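You operate a simulated robot arm through the tools that you are given. There is no shell and no other tool. Be economical: measure what you need, move in short steps, check, and stop when the job is done.

The job below is to be done with a simulated robot arm. You get a single attempt, and the scene is never put back.

JOB
Seal the grey tub in the lid press and put it back.
Fine: with the lid of its colour; push the empty sled back under the press.
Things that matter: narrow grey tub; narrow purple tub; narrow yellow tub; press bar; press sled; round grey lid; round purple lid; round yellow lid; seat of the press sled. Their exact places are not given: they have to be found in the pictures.

Only the result counts: the job must be done as asked and must still hold three seconds after the hand-in. Knocking over, shifting, dropping, spilling or breaking anything else fails it. A push-on lid holds only when it is set on centred and level and pressed home; a screw cap is set on level and turned clockwise until tight.

ROBOT AND FRAMES
A 6-joint arm with a fingered hand, hanging from a carriage that runs on a gantry, over the field with the corners [-1.158, -0.221], [0.322, -0.221], [0.322, 2.279], [-1.158, 2.279] (x, y) and turns from -6.981 to 5.027 rad about z. Base frame: it is fixed where the carriage stands at the start and does not move with it; the origin is on the floor, on the carriage's upright axis, x ahead of it, y to its left, z up; the surface under the hand at the start is at about z = 0.68. Lengths are in m, angles in rad, forces in N, time in s.
With the tool pointing down near the work surface it reaches from about 0.1 to 0.4 m from the robot's upright axis, wherever it stands. Its first joint turns from -2.897 to 2.897 rad. Places, roughly: press bar [0.3, -0.2, 0.8]; press sled [0.3, -0.1, 0.7]; seat of the press sled [0.3, -0.1, 0.7]. Payload 3.7 kg.
The tool frame sits at the grasp point between the pads (the TCP): z along the fingers, y along the line on which they close. The tips reach 0.026 m beyond it. Largest opening 0.156 m; the body of the gripper starts 0.073 m behind the TCP. The gripper is a hand of 4 fingers: y runs from the thumb to the fingers, the wrist lies at [0, 0, -0.239] in the tool frame.
Orientation is told as [roll, pitch, yaw] about the base's x, y, z axes, in that order, counted from this pose: with the fingers straight down and closing along the base's y, the tool's x points along the base's -x, its y along +y and its z along -z.

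CONTROLS
- The arm moves only by the tool apply_moves. Its argument "deltas" is a list of rows, each a list of 6 numbers: the shift along the tool's x, y, z in units of 300 mm (1.0 is 300 mm), then the turn, a rotation vector about the tool's x, y, z in units of 90 degrees (1.0 is 90 degrees). In form: [[tx, ty, tz, ax, ay, az], ...]. A call has 1 to 10 rows; each row is the pose to reach, as a shift and turn from the pose commanded when the call began, along the tool's axes at that moment. A call with a number of a shift or a turn outside -1 to 1 is refused whole. Rows are played at 5 a second. More than 0.05 m and 0.15 rad between two rows, and nothing of the call is played. A pose out of reach is approached as far as the arm can. The call stops where the force on the tool passes 90 N (or 10 N more than at its start, if that is more) or the arm is blocked; 0.2 s more then pass. In this call time passes only in rows, and 0.2 s behind the last. The reply holds the time, the measured pose of the TCP, the force on the tool along the base axes, the opening and the grip force, in the units named above and with some noise, with the torque about the TCP (base axes, N m) and any sound that the robot's microphone picked up.
- Cameras (640 x 400 px; columns grow to the right, rows downward): "scene" is now at [0.2416, -0.0385, 1.6403]; the picture's right is [-0.69, -0.72, 0.00], its down [-0.67, 0.65, -0.36] and it looks along [0.26, -0.25, -0.93] (base axes); focal length 268 px, centre (320, 200). "wrist" rides on the gripper at [0.058, -0.058, -0.091] in the tool frame; the picture's right is [0.71, 0.71, 0.00], its down [-0.53, 0.53, -0.67] and it looks along [-0.47, 0.47, 0.74] (tool axes); focal length 265 px, centre (320, 200).
- snapshot(camera): a new picture of that camera. It takes no simulated time.
- slide_trunk(by): slides the trunk up (or, below 0, down) by that many m; the arm and the scene camera ride with it, the base frame stays. It gives what a move gives, with no picture.
- base_move(legs): drives the robot by 1 to 6 legs, each [ahead, left, turn to the left] in m, m and rad, along the robot's own axes; the way and the turn of a leg run together, so that a leg with both is an arc; at most 1.5 m and 3.142 rad a leg. The arm and the cameras ride along, it lands a little off, and it stops where it bumps. It keeps to its track: a leg is cut to what the track allows. It gives what a move gives.
- set_fingers(finger1, finger2, finger3, thumb_bend): sets how far each is bent, from 0 (flat) to 1 (curled in); at 0.3 the hand is open as for a grip, at 0.7 the pads meet at the TCP. One left out holds its place. A second passes; each finger stops where it meets its share of the squeeze, and holds until it gets a number again. It is the only way to open and close the hand. It gives what a move gives, with no picture; readings hold the bend of each and the force on the fingers (four entries, about 0 where the hand has none), thumb and palm.
- pan_tilt(pan, tilt): turns the head with the scene camera to pan (to the left, within 2.705 rad either way) and tilt (down, from -0.506 to 1.204), counted from straight ahead of the robot. It gives what a move gives.
- measure_at(camera, pixels): for up to 12 pixels [column, row] of the newest picture of that camera ("zoom" is the newest enlarged one), the place [x, y, z] in the base frame of the surface seen there, good to about 0.002 m. It takes no simulated time.
- zoom(camera, box): a new picture of the part [left, top, right, bottom] of that camera's present view, enlarged. It takes no simulated time.
- sign_off(): hands the job in; it is judged then, once.

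Work in short steps. Measure before you move; look again where a grasp or a placing could have gone wrong, and mend it. You have 80 turns and 68 pictures in all, those below and enlarged ones among them. Open the gripper and draw the arm clear of the work before you hand the job in, unless the task says otherwise; then end with one line.

The tools are called by a JSON object that holds its "api" and its "payload". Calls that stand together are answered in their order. apply_moves: Moves the arm, as the interface text tells. Its arguments: {"type":"object","properties":{"deltas":{"type":"array","items":{"type":"array","items":{"type":"number"}}}},"required":["deltas"]} The other tools are called the same way: slide_trunk (by) slides the trunk up or down; set_fingers (finger1, finger2, finger3, thumb_bend) moves the fingers one by one; base_move (legs) drives the base; pan_tilt (pan, tilt) turns the head that bears the scene camera; snapshot (camera) takes a picture; measure_at (camera, pixels) gives the place of the surface under pixels of a picture; zoom (camera, box) takes an enlarged picture of a part of a camera's view; sign_off () hands the job in.

At the start:

```text
t: 0.0
ee_pos: [0.4869, -0.0145, 1.014]
ee_rot: [0.001, -0.001, -0.001]
contact_force: [0.3, -0.7, 0.1]
wrist_torque: [0.02, -0.01, -0.01]
grip_width: 0.156
finger_force: 0.0
shape: jaw
bend: [0.3, 0.3, 0.3, 0.3]
finger forces: [0.0, 0.0, 0.0, 0.0, 0.0, 0.0]
trunk travel left (down, up): [-0.489, 0.19]
robot x, y, heading: [-0.0007, -0.0038, 0.001]
head pan, tilt: [-0.766, 1.201]
```

scene: 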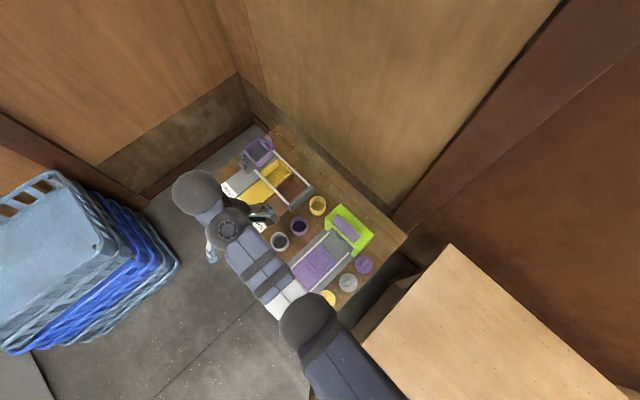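
wrist: 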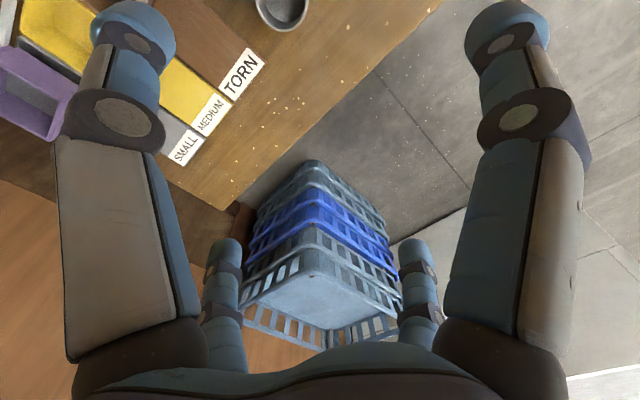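

The scene picture shows tubs around (280,240), (300,226), (317,205), a press at (320,260) and lids at (364,265), (348,283), (328,297). I zoom in on this.

{"api": "zoom", "payload": {"camera": "scene", "box": [200, 120, 420, 320]}}

```text
2.00 times, centred on (310, 220) of scene
```

zoom: 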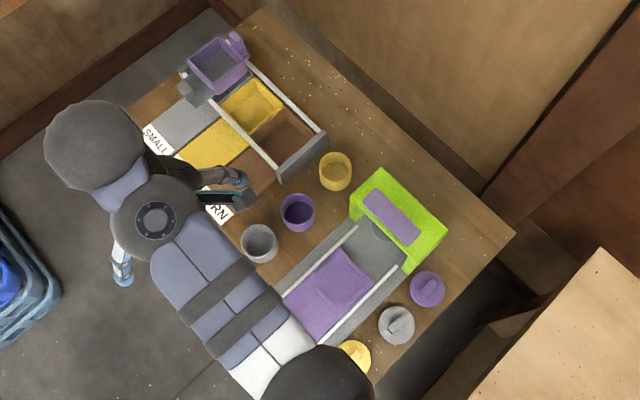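

Grey tub at zoom (259,243), grey lid (396,325), press (398,220), sled (330,290). Measuring them.

{"api": "measure_at", "payload": {"camera": "zoom", "pixels": [[259, 246], [243, 237], [276, 240], [258, 227], [400, 318], [388, 338], [400, 340], [390, 215], [320, 300], [345, 285], [375, 245], [270, 180]]}}

{"api": "measure_at", "payload": {"camera": "zoom", "pixels": [[381, 170], [446, 230], [352, 210], [407, 270], [365, 195], [415, 240], [300, 262], [358, 223], [405, 275], [325, 340], [330, 265], [365, 292]]}}

```text
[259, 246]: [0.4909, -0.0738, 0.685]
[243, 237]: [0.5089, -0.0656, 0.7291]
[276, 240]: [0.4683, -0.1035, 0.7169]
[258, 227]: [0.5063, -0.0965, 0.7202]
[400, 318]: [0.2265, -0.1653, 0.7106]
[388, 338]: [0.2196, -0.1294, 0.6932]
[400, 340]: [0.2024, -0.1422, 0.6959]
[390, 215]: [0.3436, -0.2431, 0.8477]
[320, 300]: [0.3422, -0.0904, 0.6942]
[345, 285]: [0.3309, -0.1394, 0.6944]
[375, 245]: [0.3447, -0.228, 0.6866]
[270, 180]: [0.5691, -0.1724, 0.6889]
```

```text
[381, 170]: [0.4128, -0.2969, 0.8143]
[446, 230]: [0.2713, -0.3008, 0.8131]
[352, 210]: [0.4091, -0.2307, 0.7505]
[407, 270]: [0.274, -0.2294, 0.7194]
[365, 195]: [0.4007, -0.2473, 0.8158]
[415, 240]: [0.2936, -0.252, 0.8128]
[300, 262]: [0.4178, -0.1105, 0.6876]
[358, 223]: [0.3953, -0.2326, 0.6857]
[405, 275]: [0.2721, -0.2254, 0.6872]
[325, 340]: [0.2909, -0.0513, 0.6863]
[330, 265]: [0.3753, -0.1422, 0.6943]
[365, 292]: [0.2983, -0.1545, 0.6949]
```

Measuring the walls before driving, and enlarging the press region for detail.

{"api": "measure_at", "payload": {"camera": "scene", "pixels": [[240, 75], [245, 110], [150, 130], [100, 100], [390, 220], [500, 300], [420, 290], [120, 210]]}}

{"api": "zoom", "payload": {"camera": "scene", "box": [260, 190, 390, 310]}}

```text
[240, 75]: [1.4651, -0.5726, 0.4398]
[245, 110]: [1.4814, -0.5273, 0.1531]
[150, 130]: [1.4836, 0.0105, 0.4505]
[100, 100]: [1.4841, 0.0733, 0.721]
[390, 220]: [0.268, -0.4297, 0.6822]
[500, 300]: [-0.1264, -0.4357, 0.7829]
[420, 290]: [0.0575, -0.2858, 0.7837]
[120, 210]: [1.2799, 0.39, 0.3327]
```

```text
3.33 times, centred on (325, 250) of scene
```

zoom: 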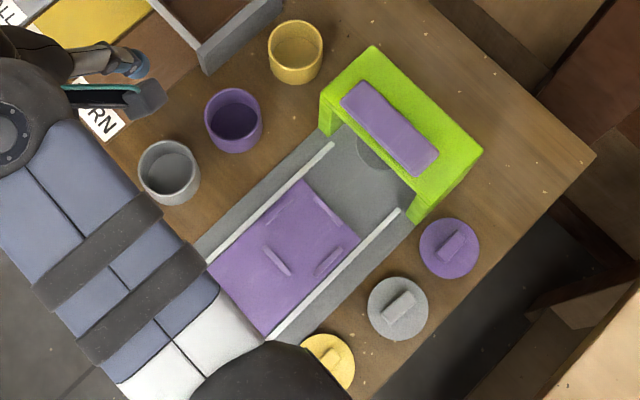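

Walls are far away. I drive the carriage to about (0.2, 0.12), which puts all the work within 0.4 m.

{"api": "base_move", "payload": {"legs": [[0.2, 0.13, 0]]}}

{"api": "snapshot", "payload": {"camera": "scene"}}

```text
t: 1.8
ee_pos: [0.6861, 0.1171, 1.014]
ee_rot: [-0.001, -0.001, 0.004]
contact_force: [0.3, -0.4, 0.3]
wrist_torque: [-0.02, 0.0, 0.01]
grip_width: 0.1556
finger_force: 0.1
shape: jaw
bend: [0.3, 0.3, 0.3, 0.3]
finger forces: [0.0, 0.0, 0.0, 0.0, 0.0, 0.0]
trunk travel left (down, up): [-0.489, 0.19]
robot x, y, heading: [0.1997, 0.1304, 0.004]
head pan, tilt: [-0.766, 1.201]
```

```text
63 pictures are left
```

scene: 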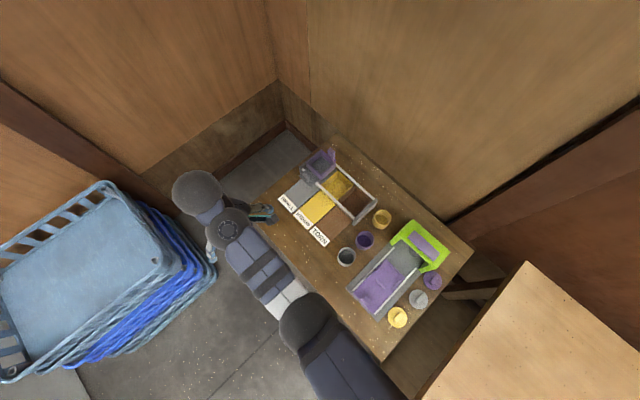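

Now the workspace is unobstructed; I enlarge the work area.

{"api": "zoom", "payload": {"camera": "scene", "box": [325, 195, 455, 335]}}

```text
2.86 times, centred on (390, 265) of scene
```

zoom: 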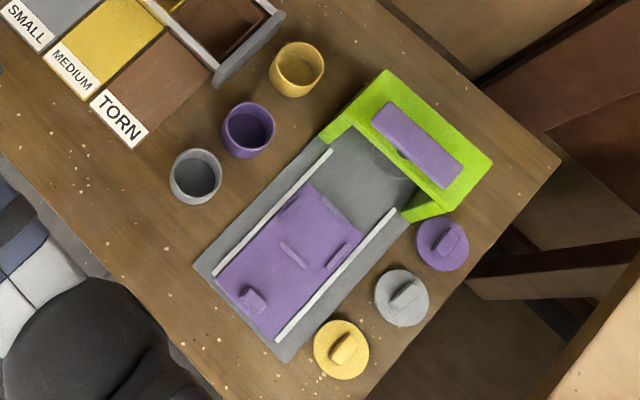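

The sled has a knob at zoom (253,298) and a seat bounded by ridges at (293,255), (337,256), (290,207). Measuring them, the lid and the tub.

{"api": "measure_at", "payload": {"camera": "zoom", "pixels": [[253, 293], [255, 307], [283, 244], [305, 267], [328, 268], [345, 246], [282, 217], [298, 198], [312, 186], [362, 233], [272, 337], [218, 278]]}}

{"api": "measure_at", "payload": {"camera": "zoom", "pixels": [[171, 172], [220, 175], [196, 151], [196, 198], [197, 183], [376, 297], [428, 298], [402, 270], [402, 325], [400, 299], [410, 286], [392, 304]]}}

{"api": "measure_at", "payload": {"camera": "zoom", "pixels": [[374, 122], [390, 103], [462, 165], [444, 186], [418, 145], [332, 152], [396, 210], [278, 340], [216, 274], [222, 131], [273, 130], [248, 130]]}}

```text
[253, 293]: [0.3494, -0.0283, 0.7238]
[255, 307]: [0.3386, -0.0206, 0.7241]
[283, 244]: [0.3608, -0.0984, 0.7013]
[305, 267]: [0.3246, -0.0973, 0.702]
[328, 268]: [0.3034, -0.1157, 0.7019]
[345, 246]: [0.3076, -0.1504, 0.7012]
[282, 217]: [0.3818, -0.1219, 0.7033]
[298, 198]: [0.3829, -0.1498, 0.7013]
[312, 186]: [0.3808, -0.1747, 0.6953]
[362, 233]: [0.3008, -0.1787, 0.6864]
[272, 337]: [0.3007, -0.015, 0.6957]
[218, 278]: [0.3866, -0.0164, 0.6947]
```

```text
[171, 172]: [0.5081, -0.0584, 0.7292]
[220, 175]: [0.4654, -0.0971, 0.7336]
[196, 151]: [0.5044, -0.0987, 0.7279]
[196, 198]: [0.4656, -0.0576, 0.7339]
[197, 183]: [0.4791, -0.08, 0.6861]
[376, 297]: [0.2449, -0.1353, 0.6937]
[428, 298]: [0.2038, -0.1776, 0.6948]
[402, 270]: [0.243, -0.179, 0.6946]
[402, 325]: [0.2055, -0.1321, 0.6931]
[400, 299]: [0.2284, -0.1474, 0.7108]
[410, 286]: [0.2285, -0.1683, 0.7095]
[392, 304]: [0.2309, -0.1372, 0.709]
```

```text
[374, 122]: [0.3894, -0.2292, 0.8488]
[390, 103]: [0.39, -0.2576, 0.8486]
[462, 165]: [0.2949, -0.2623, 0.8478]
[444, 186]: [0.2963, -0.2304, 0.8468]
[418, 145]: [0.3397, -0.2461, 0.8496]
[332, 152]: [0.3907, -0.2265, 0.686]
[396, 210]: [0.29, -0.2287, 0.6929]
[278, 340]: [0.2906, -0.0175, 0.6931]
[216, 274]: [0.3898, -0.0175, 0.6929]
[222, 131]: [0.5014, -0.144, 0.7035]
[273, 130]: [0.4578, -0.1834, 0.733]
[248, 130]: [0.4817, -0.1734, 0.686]
```

Grey tub centre ≈ (0.486,-0.078), rim z 0.733. Grey lid ≈ (0.225,-0.155), its handle runs along y. Seat ≈ (0.343,-0.135), knob (0.344,-0.024). I move over the tub while turning the hand to close along x (yaw −90°).

{"api": "apply_moves", "payload": {"deltas": [[0.0667, -0.065, 0, 0, 0, 0.095], [0.1333, -0.13, 0, 0, 0, 0.19], [0.2, -0.195, 0, 0, 0, 0.285], [0.2667, -0.26, 0, 0, 0, 0.38], [0.3333, -0.325, 0, 0, 0, 0.475], [0.4, -0.39, 0, 0, 0, 0.57], [0.4667, -0.455, 0, 0, 0, 0.665], [0.5333, -0.52, 0, 0, 0, 0.76], [0.6, -0.585, 0, 0, 0, 0.855], [0.6667, -0.65, 0, 0, 0, 0.95]]}}

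```text
t: 4.0
ee_pos: [0.5065, -0.0946, 0.9497]
ee_rot: [0.001, -0.002, -1.49]
contact_force: [0.9, 0.0, 0.7]
wrist_torque: [0.01, 0.02, 0.04]
grip_width: 0.1556
finger_force: 0.1
shape: jaw
bend: [0.3, 0.3, 0.3, 0.3]
finger forces: [0.0, 0.0, 0.0, 0.0, 0.0, 0.0]
out of reach, approached as far as the arm can: row 1, 2, 3, 4, 5, 6, 7, 8, 9, 10
trunk travel left (down, up): [-0.489, 0.19]
robot x, y, heading: [0.2005, 0.1284, -0.001]
head pan, tilt: [-0.766, 1.201]
```

At that height the arm was out of reach (it sits at z 0.95). I lower by about 0.1 m and finish the turn.

{"api": "apply_moves", "payload": {"deltas": [[0, 0, 0.1, 0, 0, 0.025], [0, 0, 0.2, 0, 0, 0.05], [0, 0, 0.3, 0, 0, 0.05]]}}

{"api": "snapshot", "payload": {"camera": "wrist"}}

```text
t: 4.8
ee_pos: [0.5031, -0.0916, 0.8584]
ee_rot: [0.001, 0.0, -1.569]
contact_force: [-0.3, -0.1, 0.4]
wrist_torque: [-0.02, 0.02, -0.02]
grip_width: 0.1562
finger_force: 0.1
shape: jaw
bend: [0.3, 0.3, 0.3, 0.3]
finger forces: [0.0, 0.0, 0.1, 0.0, 0.0, 0.0]
trunk travel left (down, up): [-0.489, 0.19]
robot x, y, heading: [0.1978, 0.1266, 0.003]
head pan, tilt: [-0.766, 1.201]
```

```text
61 pictures are left
```

wrist: 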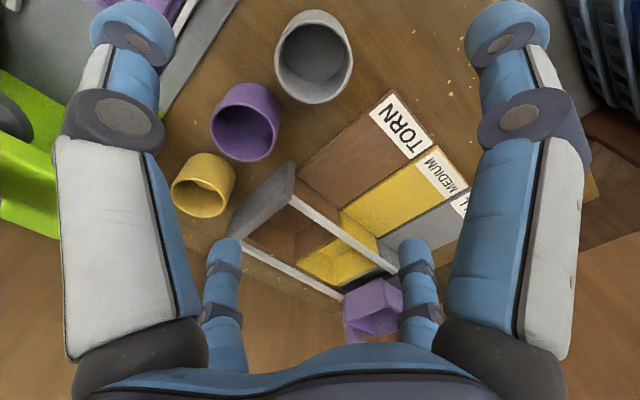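

Reference follows the actual pose. Grey tub rim is in view around (314,57); measuring it and neighbours.

{"api": "measure_at", "payload": {"camera": "wrist", "pixels": [[276, 50], [352, 55], [312, 11], [318, 100], [314, 60], [213, 120], [276, 130], [248, 85], [405, 120], [300, 175], [115, 40], [525, 40]]}}

```text
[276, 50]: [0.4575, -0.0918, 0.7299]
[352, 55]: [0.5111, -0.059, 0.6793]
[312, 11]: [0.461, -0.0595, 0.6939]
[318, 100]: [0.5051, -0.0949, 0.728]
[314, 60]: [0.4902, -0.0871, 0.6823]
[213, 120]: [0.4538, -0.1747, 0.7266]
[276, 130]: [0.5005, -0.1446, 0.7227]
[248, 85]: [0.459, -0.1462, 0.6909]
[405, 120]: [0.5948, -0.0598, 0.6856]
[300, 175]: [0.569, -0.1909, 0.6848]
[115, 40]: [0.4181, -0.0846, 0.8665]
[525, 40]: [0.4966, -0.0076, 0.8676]
```

The four fingers appear radial (cross-shaped). I test in the air which finger is which and where tips go for different bends.

{"api": "set_fingers", "payload": {"finger1": 0.65, "finger2": 0.5, "finger3": 0.0}}

{"api": "snapshot", "payload": {"camera": "wrist"}}

{"api": "snapshot", "payload": {"camera": "scene"}}

```text
t: 5.8
ee_pos: [0.5053, -0.0924, 0.8582]
ee_rot: [0.0, 0.0, -1.568]
contact_force: [-0.6, -0.9, 0.5]
wrist_torque: [0.02, 0.01, -0.03]
grip_width: 0.0728
finger_force: 0.1
shape: fingers
bend: [0.65, 0.5, 0.01, 0.3]
finger forces: [0.1, 0.1, 0.1, 0.1, 0.0, 0.1]
trunk travel left (down, up): [-0.489, 0.19]
robot x, y, heading: [0.192, 0.1282, 0.003]
head pan, tilt: [-0.766, 1.201]
```

```text
60 pictures are left
```

wrist: 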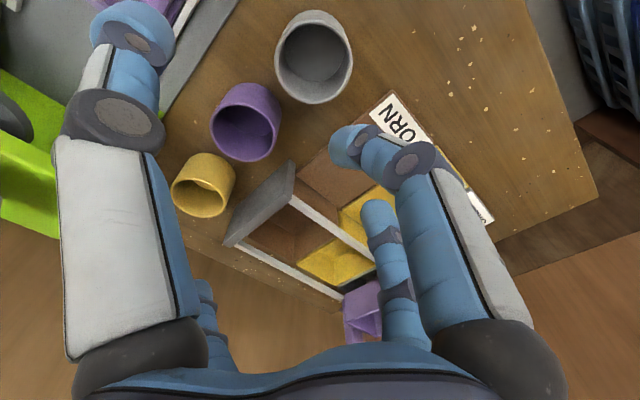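

```text
59 pictures are left
```

scene: 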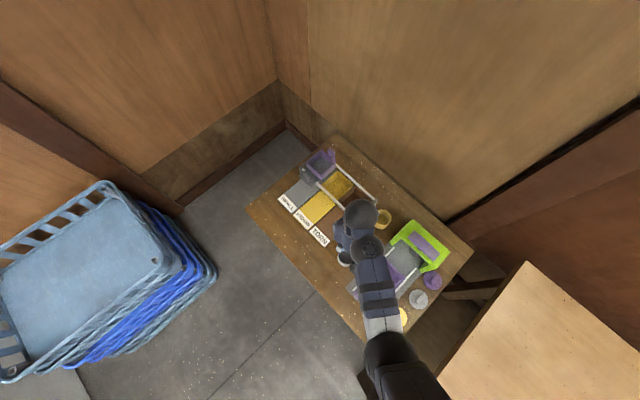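

Finger1 = tool +x, finger2 = +y, finger3 = −x, thumb = −y. Measuring tip positions to learn heights.

{"api": "measure_at", "payload": {"camera": "wrist", "pixels": [[203, 284], [205, 300], [212, 330], [345, 130], [345, 160], [375, 203], [380, 220], [130, 8], [130, 25], [405, 160], [395, 290], [130, 110]]}}

```text
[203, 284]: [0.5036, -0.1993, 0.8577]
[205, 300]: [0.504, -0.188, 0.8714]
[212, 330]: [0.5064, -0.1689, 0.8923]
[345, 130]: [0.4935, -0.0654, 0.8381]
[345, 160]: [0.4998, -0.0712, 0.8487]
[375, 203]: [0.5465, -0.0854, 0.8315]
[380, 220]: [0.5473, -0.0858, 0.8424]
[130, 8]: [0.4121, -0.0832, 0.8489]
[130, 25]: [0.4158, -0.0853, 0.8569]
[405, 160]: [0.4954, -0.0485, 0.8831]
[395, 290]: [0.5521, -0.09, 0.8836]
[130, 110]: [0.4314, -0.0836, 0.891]
```

Tips: bent 0.5 reach ~28 mm below TCP, flat ones stay at TCP height 0.11 m out. For the tub I turn to yaw −45° so no finger points at the purple tub, centre over (0.486,-0.078), and set all fingers to 0.38.

{"api": "set_fingers", "payload": {"finger1": 0.38, "finger2": 0.38, "finger3": 0.38, "thumb_bend": 0.38}}

{"api": "apply_moves", "payload": {"deltas": [[0.008, -0.01, 0.03, 0, 0, -0.083], [0.016, -0.02, 0.06, 0, 0, -0.167], [0.024, -0.03, 0.09, 0, 0, -0.25], [0.032, -0.04, 0.12, 0, 0, -0.333], [0.04, -0.052, 0.14, 0, 0, -0.417], [0.0467, -0.0633, 0.16, 0, 0, -0.5]]}}

{"api": "snapshot", "payload": {"camera": "wrist"}}

```text
t: 6.8
ee_pos: [0.5036, -0.0925, 0.8575]
ee_rot: [0.0, 0.0, -1.568]
contact_force: [-0.1, -0.7, -0.2]
wrist_torque: [-0.02, -0.05, -0.03]
grip_width: 0.0844
finger_force: 0.0
shape: fingers
bend: [0.38, 0.38, 0.38, 0.38]
finger forces: [0.0, 0.0, 0.1, 0.0, 0.0, 0.1]
trunk travel left (down, up): [-0.489, 0.19]
robot x, y, heading: [0.2014, 0.1297, 0.007]
head pan, tilt: [-0.766, 1.201]
```

```text
t: 8.2
ee_pos: [0.4854, -0.0772, 0.8107]
ee_rot: [0.0, 0.001, -0.778]
contact_force: [0.6, 0.0, 0.1]
wrist_torque: [0.02, -0.03, 0.01]
grip_width: 0.0849
finger_force: 0.1
shape: fingers
bend: [0.38, 0.38, 0.38, 0.38]
finger forces: [0.0, 0.1, 0.1, 0.0, 0.0, 0.0]
trunk travel left (down, up): [-0.489, 0.19]
robot x, y, heading: [0.1965, 0.1306, -0.0]
head pan, tilt: [-0.766, 1.201]
```

```text
58 pictures are left
```

wrist: 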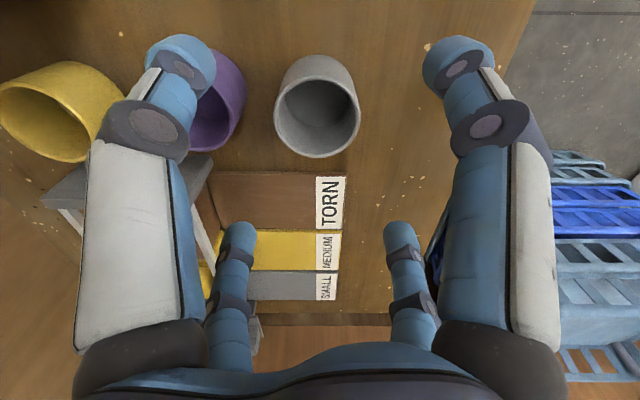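

The tub (316,105) lies centred between the fingers. Quick check of rim points.

{"api": "measure_at", "payload": {"camera": "wrist", "pixels": [[277, 112], [357, 115], [317, 79], [317, 156], [317, 57], [182, 50], [460, 50]]}}

```text
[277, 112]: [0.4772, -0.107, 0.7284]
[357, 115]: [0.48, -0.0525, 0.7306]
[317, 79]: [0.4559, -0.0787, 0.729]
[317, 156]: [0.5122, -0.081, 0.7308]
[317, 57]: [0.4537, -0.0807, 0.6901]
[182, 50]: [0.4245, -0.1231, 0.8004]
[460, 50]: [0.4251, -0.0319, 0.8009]
```

Centre is (0.4845,-0.0795); I make a 2 mm correction and descend to TCP z 0.718.

{"api": "apply_moves", "payload": {"deltas": [[-0.002, -0.007, 0.08, 0, 0, 0], [-0.002, -0.007, 0.16, 0, 0, 0], [-0.002, -0.007, 0.24, 0, 0, 0], [-0.002, -0.007, 0.309, 0, 0, 0]]}}

{"api": "set_fingers", "payload": {"finger1": 0.6, "finger2": 0.6, "finger3": 0.6, "thumb_bend": 0.6}}

{"api": "snapshot", "payload": {"camera": "wrist"}}

```text
t: 9.2
ee_pos: [0.4833, -0.0801, 0.7196]
ee_rot: [0.0, -0.001, -0.783]
contact_force: [0.1, 0.3, 1.4]
wrist_torque: [-0.02, -0.02, -0.01]
grip_width: 0.0846
finger_force: 0.1
shape: fingers
bend: [0.38, 0.38, 0.38, 0.38]
finger forces: [0.0, 0.1, 0.0, 0.1, 0.1, 0.1]
trunk travel left (down, up): [-0.489, 0.19]
robot x, y, heading: [0.1942, 0.1311, 0.008]
head pan, tilt: [-0.766, 1.201]
```

```text
t: 10.2
ee_pos: [0.484, -0.0795, 0.7188]
ee_rot: [0.001, 0.0, -0.782]
contact_force: [0.5, -0.4, -0.6]
wrist_torque: [-0.02, 0.03, 0.01]
grip_width: 0.0338
finger_force: 8.0
shape: fingers
bend: [0.56, 0.56, 0.56, 0.57]
finger forces: [3.5, 4.0, 3.7, 0.0, 4.5, 0.0]
trunk travel left (down, up): [-0.489, 0.19]
robot x, y, heading: [0.1969, 0.1318, 0.005]
head pan, tilt: [-0.766, 1.201]
```

```text
57 pictures are left
```

wrist: 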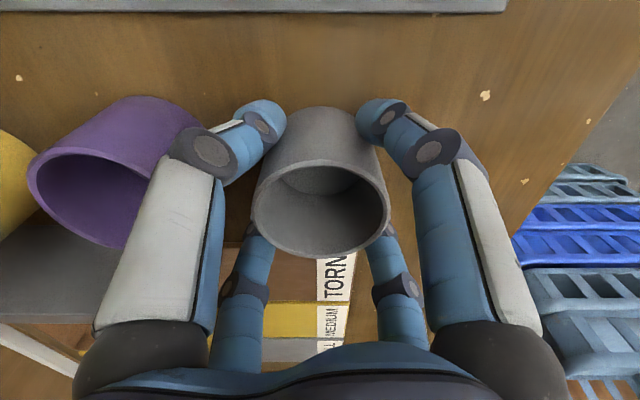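

All four fingers hold the tub (about 4 N each, bends 0.56). Lift 70 mm.

{"api": "apply_moves", "payload": {"deltas": [[0, 0, -0.05, 0, 0, 0], [0, 0, -0.12, 0, 0, 0], [0, 0, -0.18, 0, 0, 0], [0, 0, -0.233, 0, 0, 0]]}}

{"api": "snapshot", "payload": {"camera": "wrist"}}

```text
t: 11.2
ee_pos: [0.4843, -0.0797, 0.7889]
ee_rot: [-0.001, 0.002, -0.783]
contact_force: [0.5, -0.3, -0.5]
wrist_torque: [-0.01, 0.0, 0.01]
grip_width: 0.0337
finger_force: 7.4
shape: fingers
bend: [0.56, 0.56, 0.56, 0.57]
finger forces: [3.4, 4.1, 3.7, 0.1, 4.6, 0.0]
trunk travel left (down, up): [-0.489, 0.19]
robot x, y, heading: [0.1995, 0.1262, -0.001]
head pan, tilt: [-0.766, 1.201]
```

```text
56 pictures are left
```

wrist: 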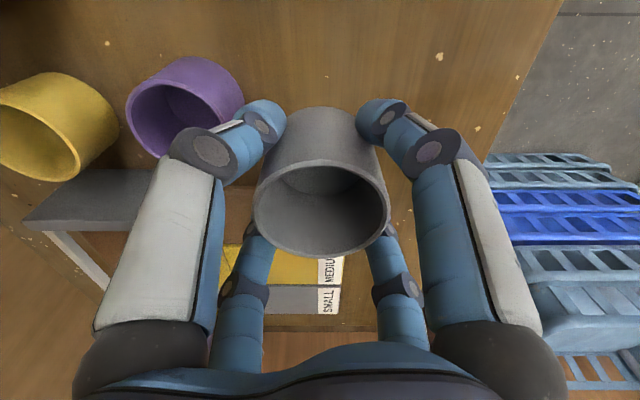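

Tub lifted level. Now carry it over the seat (0.343,-0.135) at this height.

{"api": "apply_moves", "payload": {"deltas": [[0.0406, -0.0924, 0, 0, 0, 0], [0.0812, -0.1848, 0, 0, 0, 0], [0.1218, -0.2772, 0, 0, 0, 0], [0.1624, -0.3696, 0, 0, 0, 0], [0.203, -0.462, 0, 0, 0, 0]]}}

{"api": "snapshot", "payload": {"camera": "wrist"}}

{"api": "zoom", "payload": {"camera": "scene", "box": [325, 195, 455, 335]}}

```text
t: 12.4
ee_pos: [0.3434, -0.1349, 0.7873]
ee_rot: [0.0, 0.001, -0.78]
contact_force: [0.1, -0.3, 0.6]
wrist_torque: [-0.06, 0.01, 0.01]
grip_width: 0.034
finger_force: 7.6
shape: fingers
bend: [0.56, 0.56, 0.56, 0.57]
finger forces: [3.4, 4.1, 3.6, 0.1, 4.4, 0.1]
trunk travel left (down, up): [-0.489, 0.19]
robot x, y, heading: [0.1963, 0.1251, 0.01]
head pan, tilt: [-0.766, 1.201]
```

```text
55 pictures are left
```

wrist: 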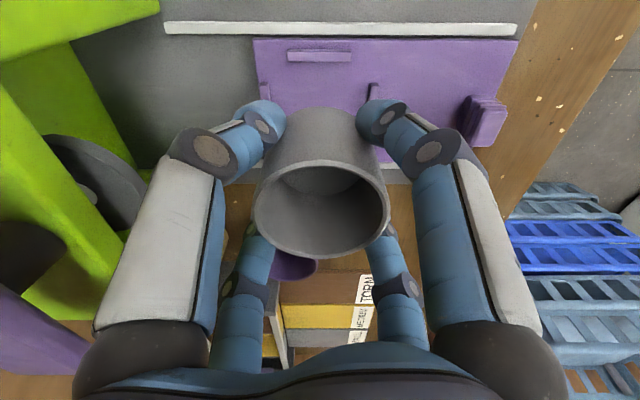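

```text
2.86 times, centred on (390, 265) of scene
```

zoom: 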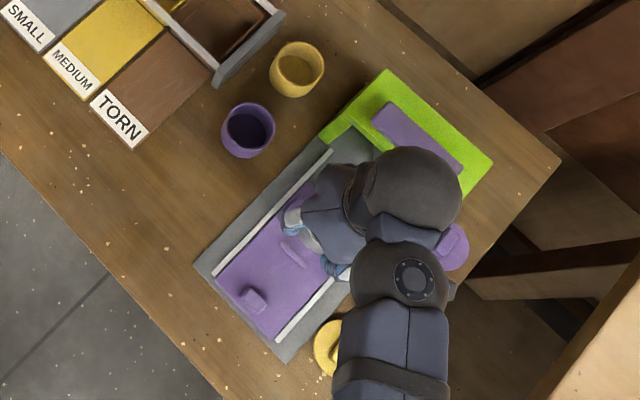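

The view shows ridges at (320,55), (373,95) and possibly one at (265,92). Measuring to find the seat's exact centre.

{"api": "measure_at", "payload": {"camera": "wrist", "pixels": [[288, 54], [350, 54], [320, 61], [373, 86], [368, 92], [378, 92], [265, 86], [270, 92], [260, 92], [256, 45], [517, 45], [317, 265]]}}

```text
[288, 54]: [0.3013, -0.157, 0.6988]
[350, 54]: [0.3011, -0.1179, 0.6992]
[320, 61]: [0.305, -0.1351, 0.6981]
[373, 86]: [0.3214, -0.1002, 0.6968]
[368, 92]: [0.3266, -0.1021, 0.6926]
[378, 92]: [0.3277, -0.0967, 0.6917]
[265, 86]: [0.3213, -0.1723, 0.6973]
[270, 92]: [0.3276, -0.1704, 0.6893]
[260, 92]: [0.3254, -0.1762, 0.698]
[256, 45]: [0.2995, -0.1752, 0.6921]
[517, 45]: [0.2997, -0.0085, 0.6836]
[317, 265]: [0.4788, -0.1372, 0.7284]
```

Seat centre (0.3428,-0.1365). Lower to set the tub on the seat (TCP z ≈ 0.729).

{"api": "apply_moves", "payload": {"deltas": [[-0.0024, -0.005, 0.06, 0, 0, 0], [-0.0024, -0.005, 0.12, 0, 0, 0], [-0.0024, -0.005, 0.165, 0, 0, 0], [-0.0024, -0.005, 0.185, 0, 0, 0], [-0.0024, -0.005, 0.192, 0, 0, 0]]}}

```text
t: 13.6
ee_pos: [0.343, -0.1364, 0.7301]
ee_rot: [-0.001, -0.002, -0.782]
contact_force: [-1.2, 0.8, 10.5]
wrist_torque: [0.04, 0.01, -0.02]
grip_width: 0.0337
finger_force: 8.5
shape: fingers
bend: [0.56, 0.56, 0.56, 0.57]
finger forces: [4.3, 4.7, 3.9, 0.0, 5.1, 0.0]
trunk travel left (down, up): [-0.489, 0.19]
robot x, y, heading: [0.1969, 0.1308, 0.006]
head pan, tilt: [-0.766, 1.201]
```

Contact of 10 N: seated. Open the fingers and rise.

{"api": "set_fingers", "payload": {"finger1": 0.4, "finger2": 0.4, "finger3": 0.4, "thumb_bend": 0.4}}

{"api": "apply_moves", "payload": {"deltas": [[0, 0, -0.06, 0, 0, 0], [0, 0, -0.12, 0, 0, 0], [0, 0, -0.18, 0, 0, 0], [0, 0, -0.24, 0, 0, 0], [0, 0, -0.3, 0, 0, 0]]}}

{"api": "snapshot", "payload": {"camera": "wrist"}}

```text
t: 14.6
ee_pos: [0.3423, -0.1366, 0.7302]
ee_rot: [0.0, 0.0, -0.783]
contact_force: [0.0, 0.0, 0.0]
wrist_torque: [0.0, 0.01, 0.01]
grip_width: 0.0792
finger_force: 0.2
shape: fingers
bend: [0.4, 0.4, 0.4, 0.4]
finger forces: [0.0, 0.0, 0.0, 0.1, 0.0, 0.1]
trunk travel left (down, up): [-0.489, 0.19]
robot x, y, heading: [0.1966, 0.1295, -0.002]
head pan, tilt: [-0.766, 1.201]
```

```text
t: 15.8
ee_pos: [0.3425, -0.1364, 0.8202]
ee_rot: [-0.001, -0.001, -0.78]
contact_force: [-0.1, 0.3, 0.1]
wrist_torque: [0.01, 0.0, 0.02]
grip_width: 0.0788
finger_force: 0.0
shape: fingers
bend: [0.4, 0.4, 0.4, 0.4]
finger forces: [0.0, 0.0, 0.1, 0.0, 0.0, 0.1]
trunk travel left (down, up): [-0.489, 0.19]
robot x, y, heading: [0.1972, 0.1297, -0.0]
head pan, tilt: [-0.766, 1.201]
```

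```text
53 pictures are left
```

wrist: 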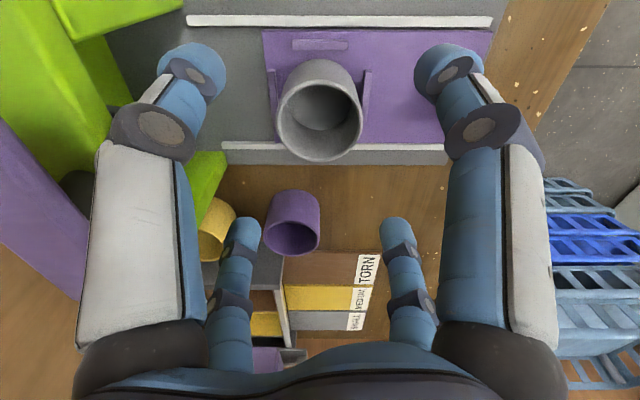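

The tub sits in the seat upright. Next, move above the grey lid (0.225,-0.155) turning to yaw −90°.

{"api": "apply_moves", "payload": {"deltas": [[0.04, -0.053, 0, 0, 0, 0.084], [0.079, -0.106, 0, 0, 0, 0.167], [0.118, -0.159, 0, 0, 0, 0.25], [0.158, -0.212, 0, 0, 0, 0.334], [0.198, -0.265, 0, 0, 0, 0.417], [0.237, -0.317, 0, 0, 0, 0.5]]}}

{"api": "snapshot", "payload": {"camera": "wrist"}}

```text
t: 17.2
ee_pos: [0.2244, -0.1554, 0.8209]
ee_rot: [0.0, 0.0, -1.571]
contact_force: [0.4, 0.3, -0.7]
wrist_torque: [-0.01, -0.01, -0.04]
grip_width: 0.079
finger_force: 0.1
shape: fingers
bend: [0.4, 0.4, 0.4, 0.4]
finger forces: [0.0, 0.0, 0.0, 0.0, 0.1, 0.0]
trunk travel left (down, up): [-0.489, 0.19]
robot x, y, heading: [0.1991, 0.128, 0.001]
head pan, tilt: [-0.766, 1.201]
```

```text
52 pictures are left
```

wrist: 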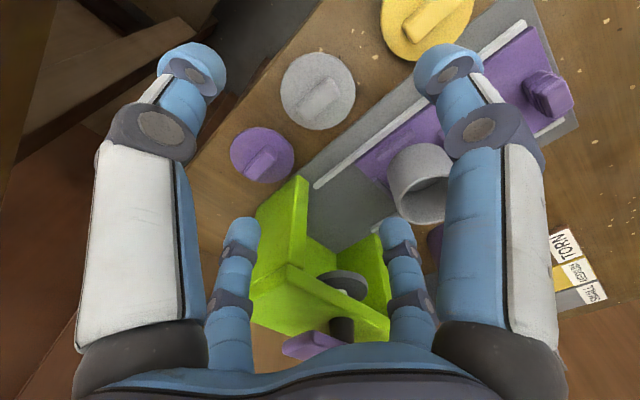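

The grey lid is at (318,90). I enlarge to measure handle and disc precisely.

{"api": "zoom", "payload": {"camera": "wrist", "box": [220, 20, 420, 190]}}

```text
2.35 times, centred on (320, 105) of wrist
```

zoom: 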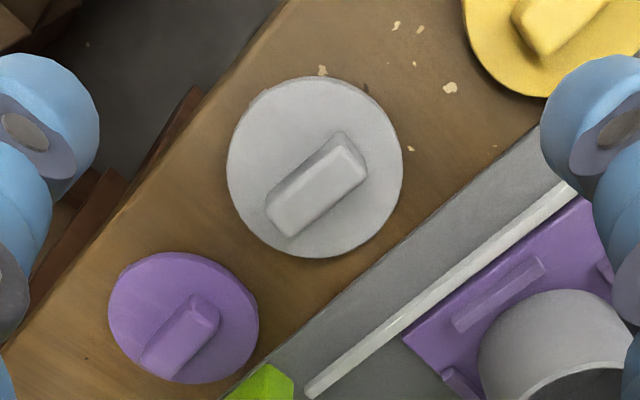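

{"api": "measure_at", "payload": {"camera": "zoom", "pixels": [[231, 165], [401, 165], [315, 79], [315, 254], [270, 204], [288, 232], [342, 148], [364, 177], [316, 190], [180, 320], [555, 25], [200, 300]]}}

```text
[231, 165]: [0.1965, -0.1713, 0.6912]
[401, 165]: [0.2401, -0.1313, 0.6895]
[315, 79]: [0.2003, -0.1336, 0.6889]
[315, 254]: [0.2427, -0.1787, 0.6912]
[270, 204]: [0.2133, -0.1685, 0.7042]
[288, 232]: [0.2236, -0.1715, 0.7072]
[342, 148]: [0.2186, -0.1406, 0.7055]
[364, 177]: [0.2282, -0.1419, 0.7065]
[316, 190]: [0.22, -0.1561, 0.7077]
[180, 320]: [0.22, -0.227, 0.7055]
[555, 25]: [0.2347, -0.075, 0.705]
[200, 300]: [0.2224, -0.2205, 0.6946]
```

Lid centre ≈ (0.222,-0.155), handle tilted ~7° from y. I'll pinch the handle with thumb and finger2; fingers 1 and 3 go flat to stay above the neighbour lids. Descend to z 0.745 first.

{"api": "set_fingers", "payload": {"finger1": 0.0, "finger2": 0.52, "finger3": 0.0, "thumb_bend": 0.52}}

{"api": "apply_moves", "payload": {"deltas": [[0.001, -0.008, 0.08, 0, 0, 0.04], [0.001, -0.008, 0.16, 0, 0, 0.078], [0.001, -0.008, 0.22, 0, 0, 0.078], [0.001, -0.008, 0.253, 0, 0, 0.078]]}}

{"api": "snapshot", "payload": {"camera": "wrist"}}

{"api": "zoom", "payload": {"camera": "scene", "box": [365, 225, 455, 335]}}

```text
t: 18.2
ee_pos: [0.2252, -0.1544, 0.8215]
ee_rot: [-0.001, 0.001, -1.568]
contact_force: [-0.2, 0.3, -0.2]
wrist_torque: [0.02, -0.02, 0.01]
grip_width: 0.1105
finger_force: 0.1
shape: fingers
bend: [0.01, 0.52, 0.01, 0.52]
finger forces: [0.0, 0.0, 0.0, 0.0, 0.1, 0.1]
trunk travel left (down, up): [-0.489, 0.19]
robot x, y, heading: [0.1965, 0.1279, 0.001]
head pan, tilt: [-0.766, 1.201]
```

```text
t: 19.2
ee_pos: [0.222, -0.1531, 0.7458]
ee_rot: [0.0, 0.0, -1.69]
contact_force: [0.5, 0.1, 0.4]
wrist_torque: [0.03, 0.0, 0.01]
grip_width: 0.1107
finger_force: 0.1
shape: fingers
bend: [0.01, 0.52, 0.01, 0.52]
finger forces: [0.0, 0.0, 0.1, 0.0, 0.0, 0.0]
trunk travel left (down, up): [-0.489, 0.19]
robot x, y, heading: [0.1967, 0.1326, 0.002]
head pan, tilt: [-0.766, 1.201]
```

```text
50 pictures are left
```

wrist: 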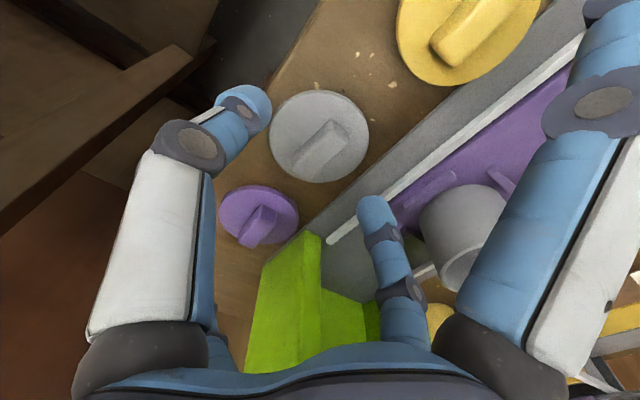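

```text
3.64 times, centred on (410, 280) of scene
```

zoom: 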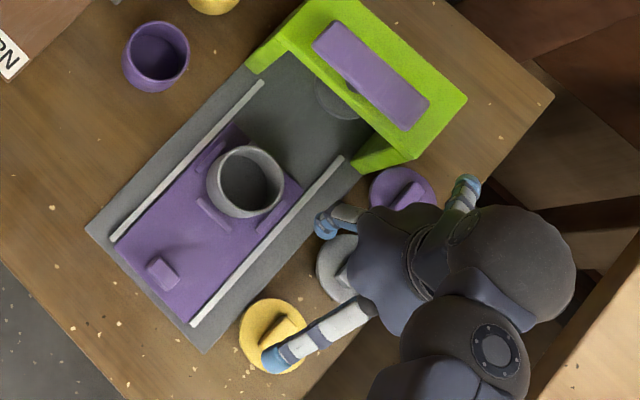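

Finger1 hovers over the yellow lid; check its height, and the handle's place relative to the pinch.

{"api": "measure_at", "payload": {"camera": "zoom", "pixels": [[272, 358], [285, 352], [462, 185], [285, 325], [323, 225]]}}

{"api": "measure_at", "payload": {"camera": "wrist", "pixels": [[293, 165], [308, 178], [330, 124], [345, 140], [321, 150], [268, 135], [369, 140], [318, 92], [318, 182], [255, 95], [375, 205]]}}

```text
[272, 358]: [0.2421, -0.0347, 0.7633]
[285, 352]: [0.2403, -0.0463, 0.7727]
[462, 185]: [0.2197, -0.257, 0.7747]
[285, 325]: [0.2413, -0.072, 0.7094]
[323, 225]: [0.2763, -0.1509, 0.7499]
```

```text
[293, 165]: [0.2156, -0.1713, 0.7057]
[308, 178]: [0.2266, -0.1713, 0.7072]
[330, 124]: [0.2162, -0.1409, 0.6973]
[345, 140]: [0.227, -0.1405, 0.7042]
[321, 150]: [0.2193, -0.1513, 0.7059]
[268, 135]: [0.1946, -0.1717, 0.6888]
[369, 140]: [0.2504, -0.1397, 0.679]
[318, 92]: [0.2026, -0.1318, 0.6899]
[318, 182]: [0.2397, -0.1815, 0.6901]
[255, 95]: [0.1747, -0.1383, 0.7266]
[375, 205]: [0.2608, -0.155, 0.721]
```

Handle is centred at (0.2213,-0.156) and actually aligned with y; undo the 7° twist, centre, and descend to z 0.721, then pinch.

{"api": "apply_moves", "payload": {"deltas": [[-0.0083, -0.003, 0.02, 0, 0, -0.04], [-0.0083, -0.003, 0.05, 0, 0, -0.078], [-0.0083, -0.003, 0.083, 0, 0, -0.078]]}}

{"api": "set_fingers", "payload": {"finger2": 0.72, "thumb_bend": 0.72}}

{"api": "snapshot", "payload": {"camera": "wrist"}}

```text
t: 20.0
ee_pos: [0.2227, -0.1561, 0.72]
ee_rot: [-0.001, 0.0, -1.565]
contact_force: [-0.5, -1.1, 0.1]
wrist_torque: [-0.02, -0.03, -0.01]
grip_width: 0.1108
finger_force: 0.1
shape: fingers
bend: [0.01, 0.52, 0.01, 0.52]
finger forces: [0.0, 0.0, 0.1, 0.0, 0.1, 0.1]
trunk travel left (down, up): [-0.489, 0.19]
robot x, y, heading: [0.2021, 0.129, 0.003]
head pan, tilt: [-0.766, 1.201]
```

```text
t: 21.0
ee_pos: [0.2217, -0.1577, 0.7217]
ee_rot: [0.001, -0.002, -1.567]
contact_force: [-2.1, 2.8, 29.1]
wrist_torque: [0.04, -0.5, 0.04]
grip_width: 0.102
finger_force: 21.7
shape: fingers
bend: [0.01, 0.57, 0.01, 0.69]
finger forces: [0.0, 24.4, 0.0, 0.0, 18.2, 0.1]
trunk travel left (down, up): [-0.489, 0.19]
robot x, y, heading: [0.1953, 0.1272, -0.0]
head pan, tilt: [-0.766, 1.201]
```

```text
48 pictures are left
```

wrist: 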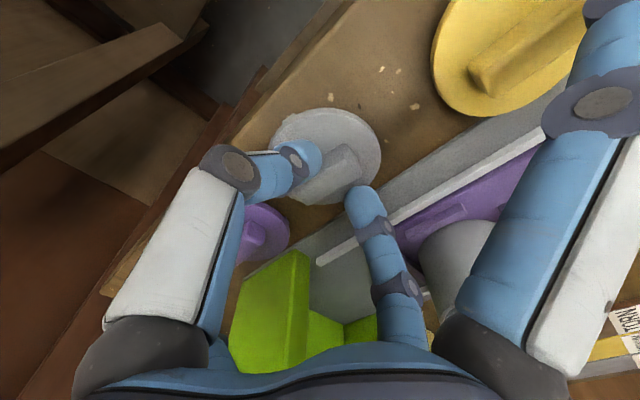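

Finger2 jammed on the lid disc (29 N upward, bend 0.57). Reopen and rise 8 mm, then look.

{"api": "set_fingers", "payload": {"finger2": 0.52, "thumb_bend": 0.52}}

{"api": "apply_moves", "payload": {"deltas": [[0, 0, -0.027, 0, 0, 0]]}}

{"api": "zoom", "payload": {"camera": "wrist", "box": [220, 60, 440, 240]}}

```text
t: 22.0
ee_pos: [0.2225, -0.1557, 0.7196]
ee_rot: [0.001, 0.003, -1.567]
contact_force: [-0.3, 0.6, -0.4]
wrist_torque: [0.01, 0.0, 0.02]
grip_width: 0.1105
finger_force: 0.0
shape: fingers
bend: [0.01, 0.52, 0.0, 0.52]
finger forces: [0.0, 0.0, 0.0, 0.1, 0.0, 0.1]
trunk travel left (down, up): [-0.489, 0.19]
robot x, y, heading: [0.1958, 0.1269, 0.001]
head pan, tilt: [-0.766, 1.201]
```

```text
t: 22.4
ee_pos: [0.2206, -0.1565, 0.7285]
ee_rot: [-0.001, 0.001, -1.568]
contact_force: [0.3, 0.4, -0.9]
wrist_torque: [0.0, 0.01, 0.0]
grip_width: 0.1106
finger_force: 0.1
shape: fingers
bend: [0.01, 0.52, 0.0, 0.52]
finger forces: [0.1, 0.0, 0.1, 0.0, 0.0, 0.1]
trunk travel left (down, up): [-0.489, 0.19]
robot x, y, heading: [0.1967, 0.1278, 0.001]
head pan, tilt: [-0.766, 1.201]
```

```text
2.22 times, centred on (330, 150) of wrist
```

zoom: 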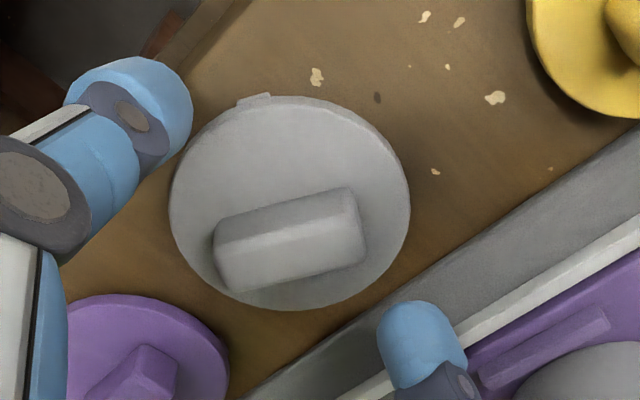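

The lid turned somewhat. Measure disc and handle again.

{"api": "measure_at", "payload": {"camera": "zoom", "pixels": [[172, 200], [408, 200], [290, 99], [290, 307], [216, 245], [225, 285], [350, 192], [363, 255], [290, 235], [258, 97], [415, 310], [180, 100]]}}

```text
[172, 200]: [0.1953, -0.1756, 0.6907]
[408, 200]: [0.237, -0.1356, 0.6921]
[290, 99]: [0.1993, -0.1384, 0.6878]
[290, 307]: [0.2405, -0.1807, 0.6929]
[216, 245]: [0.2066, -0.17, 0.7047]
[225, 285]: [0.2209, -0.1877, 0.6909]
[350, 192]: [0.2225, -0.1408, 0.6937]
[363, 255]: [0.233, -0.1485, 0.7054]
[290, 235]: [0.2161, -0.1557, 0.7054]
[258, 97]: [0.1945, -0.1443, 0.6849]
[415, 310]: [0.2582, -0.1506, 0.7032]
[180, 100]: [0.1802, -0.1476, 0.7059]
```

The handle now points along about (0.56,0.83) with lid centre (0.218,-0.157). I turn the hand 34° to match, rising during the turn, and come back down to z ≈ 0.728.

{"api": "apply_moves", "payload": {"deltas": [[-0.001, -0.002, -0.03, 0, 0, 0.06], [-0.002, -0.004, -0.045, 0, 0, 0.14], [-0.003, -0.0087, -0.045, 0, 0, 0.22], [-0.003, -0.0087, -0.045, 0, 0, 0.3], [-0.003, -0.0087, -0.045, 0, 0, 0.378], [-0.003, -0.0087, 0.002, 0, 0, 0.378]]}}

{"api": "zoom", "payload": {"camera": "wrist", "box": [220, 60, 440, 240]}}

{"api": "zoom", "payload": {"camera": "scene", "box": [365, 225, 455, 335]}}

```text
t: 23.8
ee_pos: [0.22, -0.1564, 0.7273]
ee_rot: [0.002, -0.001, -2.163]
contact_force: [-0.3, -0.1, -0.1]
wrist_torque: [-0.06, -0.02, -0.01]
grip_width: 0.1105
finger_force: 0.1
shape: fingers
bend: [0.01, 0.52, 0.0, 0.52]
finger forces: [0.1, 0.1, 0.0, 0.0, 0.0, 0.0]
trunk travel left (down, up): [-0.489, 0.19]
robot x, y, heading: [0.1928, 0.1274, 0.004]
head pan, tilt: [-0.766, 1.201]
```

```text
2.22 times, centred on (330, 150) of wrist
```

zoom: 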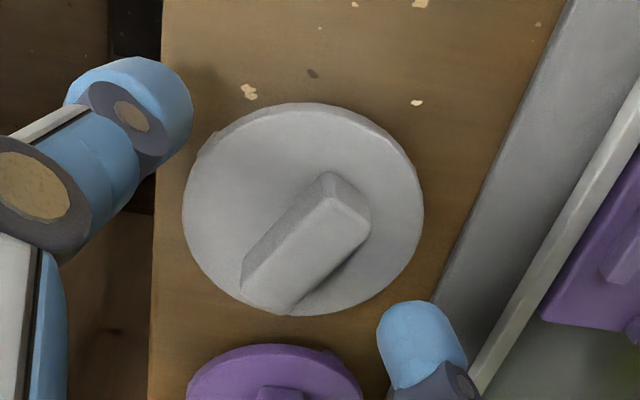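

```text
3.64 times, centred on (410, 280) of scene
```

zoom: 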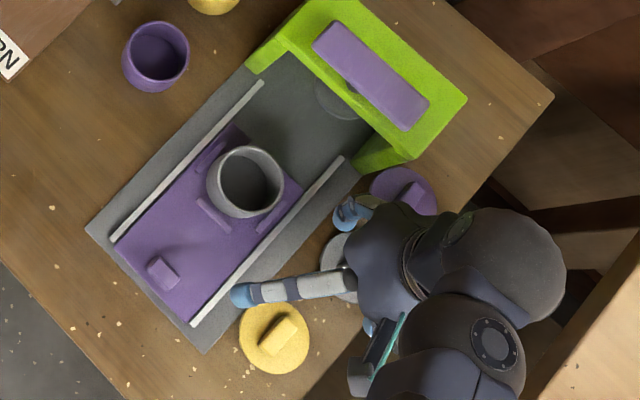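

Handle roughly aligned; measure its top corners and lid edge once more.

{"api": "measure_at", "payload": {"camera": "wrist", "pixels": [[320, 147], [308, 163], [336, 133], [301, 150], [317, 164], [330, 122], [347, 138], [283, 130], [365, 130], [324, 96], [324, 168]]}}

{"api": "measure_at", "payload": {"camera": "zoom", "pixels": [[347, 220], [355, 212], [240, 295], [345, 285]]}}

```text
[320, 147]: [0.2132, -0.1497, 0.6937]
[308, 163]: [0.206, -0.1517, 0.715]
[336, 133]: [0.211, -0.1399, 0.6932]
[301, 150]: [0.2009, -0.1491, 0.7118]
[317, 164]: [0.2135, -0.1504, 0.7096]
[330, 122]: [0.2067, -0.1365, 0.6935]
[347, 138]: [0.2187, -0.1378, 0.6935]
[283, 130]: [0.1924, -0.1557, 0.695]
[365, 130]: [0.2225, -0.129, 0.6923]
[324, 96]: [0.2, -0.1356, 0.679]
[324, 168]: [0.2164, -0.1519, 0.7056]
```

```text
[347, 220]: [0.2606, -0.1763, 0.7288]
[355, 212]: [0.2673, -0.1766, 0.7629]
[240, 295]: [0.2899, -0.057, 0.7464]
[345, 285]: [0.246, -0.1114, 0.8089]
```

I used the wrong pixel mapping; measuring again at mapped pixels.

{"api": "measure_at", "payload": {"camera": "wrist", "pixels": [[299, 178], [334, 142], [350, 160], [314, 194], [323, 168], [270, 154], [376, 154], [322, 108], [322, 202]]}}

```text
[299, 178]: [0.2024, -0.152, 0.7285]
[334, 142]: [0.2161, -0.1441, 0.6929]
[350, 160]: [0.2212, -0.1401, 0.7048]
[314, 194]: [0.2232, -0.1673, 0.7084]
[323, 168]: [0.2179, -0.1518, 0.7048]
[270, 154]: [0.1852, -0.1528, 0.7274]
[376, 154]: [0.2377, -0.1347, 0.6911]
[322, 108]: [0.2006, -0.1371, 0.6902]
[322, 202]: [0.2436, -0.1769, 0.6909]
```

The wrist reference picture is stale; take a fresh one.

{"api": "zoom", "payload": {"camera": "wrist", "box": [220, 60, 440, 240]}}

{"api": "measure_at", "payload": {"camera": "zoom", "pixels": [[248, 268], [330, 180], [365, 222], [285, 303], [308, 245], [184, 210], [422, 210], [303, 106], [303, 313], [400, 320], [170, 110]]}}

```text
2.22 times, centred on (330, 150) of wrist
```

zoom: 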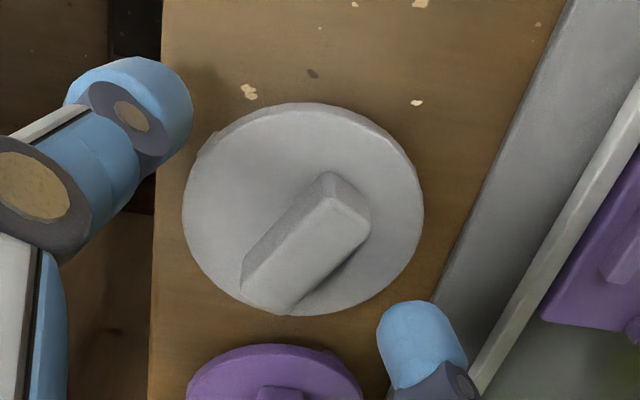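

```text
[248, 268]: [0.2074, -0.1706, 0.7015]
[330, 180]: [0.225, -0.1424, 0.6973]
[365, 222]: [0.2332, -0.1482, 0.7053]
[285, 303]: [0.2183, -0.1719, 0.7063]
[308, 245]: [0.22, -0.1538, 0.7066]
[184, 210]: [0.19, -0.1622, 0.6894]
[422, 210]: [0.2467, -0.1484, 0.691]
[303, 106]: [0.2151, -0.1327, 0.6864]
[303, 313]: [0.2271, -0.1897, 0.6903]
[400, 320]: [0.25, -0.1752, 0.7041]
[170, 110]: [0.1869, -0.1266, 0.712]
```

Handle aligned within 2°, centre (0.221,-0.158). Close thumb and finger2 at z 0.727.

{"api": "set_fingers", "payload": {"finger2": 0.66, "thumb_bend": 0.66}}

{"api": "snapshot", "payload": {"camera": "wrist"}}

```text
t: 24.8
ee_pos: [0.2197, -0.1563, 0.7281]
ee_rot: [-0.001, 0.0, -2.162]
contact_force: [0.1, -0.4, 0.3]
wrist_torque: [0.01, -0.01, 0.02]
grip_width: 0.103
finger_force: 0.1
shape: fingers
bend: [0.01, 0.66, 0.0, 0.66]
finger forces: [0.0, 0.1, 0.0, 0.1, 0.0, 0.0]
trunk travel left (down, up): [-0.489, 0.19]
robot x, y, heading: [0.1958, 0.1283, 0.005]
head pan, tilt: [-0.766, 1.201]
```

```text
43 pictures are left
```

wrist: 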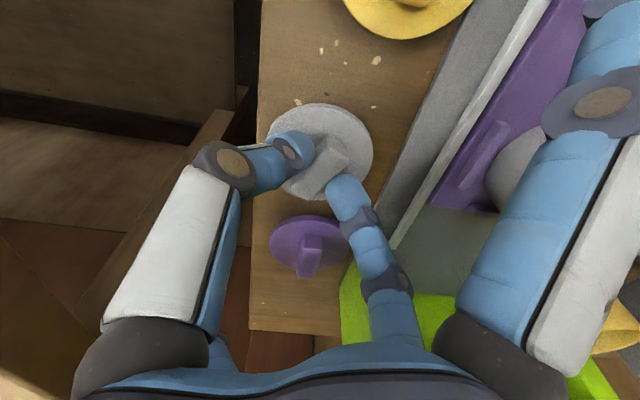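

No contact yet; close further to 0.74.

{"api": "set_fingers", "payload": {"finger2": 0.75, "thumb_bend": 0.75}}

{"api": "zoom", "payload": {"camera": "wrist", "box": [220, 60, 440, 240]}}

```text
t: 25.8
ee_pos: [0.2199, -0.1558, 0.7273]
ee_rot: [0.0, -0.001, -2.159]
contact_force: [-1.0, -0.2, 0.0]
wrist_torque: [-0.02, 0.0, -0.02]
grip_width: 0.102
finger_force: 8.3
shape: fingers
bend: [0.01, 0.66, 0.0, 0.68]
finger forces: [0.0, 8.5, 0.0, 0.0, 8.5, 0.1]
trunk travel left (down, up): [-0.489, 0.19]
robot x, y, heading: [0.1979, 0.1268, 0.003]
head pan, tilt: [-0.766, 1.201]
```

```text
2.22 times, centred on (330, 150) of wrist
```

zoom: 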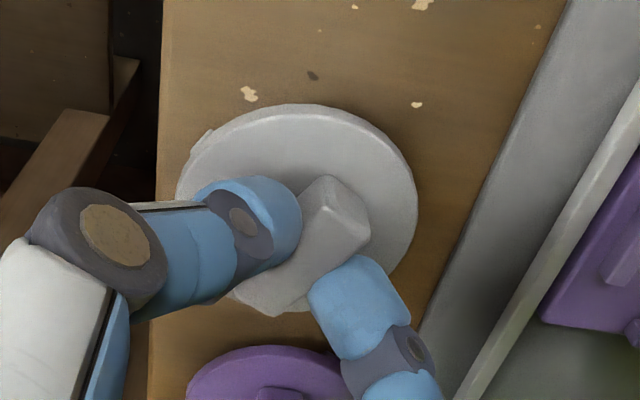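

Pinched with 8.5 N both sides, no vertical force. Lift 50 mm and check.

{"api": "apply_moves", "payload": {"deltas": [[0, 0, -0.04, 0, 0, 0], [0, 0, -0.08, 0, 0, 0], [0, 0, -0.13, 0, 0, 0], [0, 0, -0.18, 0, 0, 0], [0, 0, -0.24, 0, 0, 0]]}}

{"api": "snapshot", "payload": {"camera": "wrist"}}

```text
t: 27.0
ee_pos: [0.2195, -0.1548, 0.799]
ee_rot: [0.0, -0.001, -2.161]
contact_force: [0.1, 0.0, 0.3]
wrist_torque: [-0.02, 0.02, 0.02]
grip_width: 0.102
finger_force: 8.0
shape: fingers
bend: [0.01, 0.65, 0.0, 0.68]
finger forces: [0.0, 8.4, 0.1, 0.0, 8.3, 0.1]
trunk travel left (down, up): [-0.489, 0.19]
robot x, y, heading: [0.198, 0.1292, 0.006]
head pan, tilt: [-0.766, 1.201]
```

```text
41 pictures are left
```

wrist: 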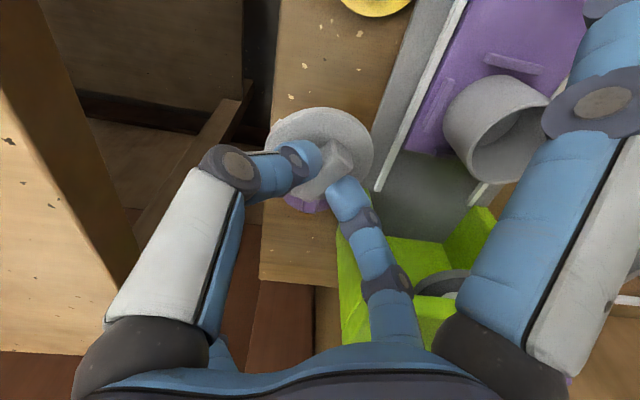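

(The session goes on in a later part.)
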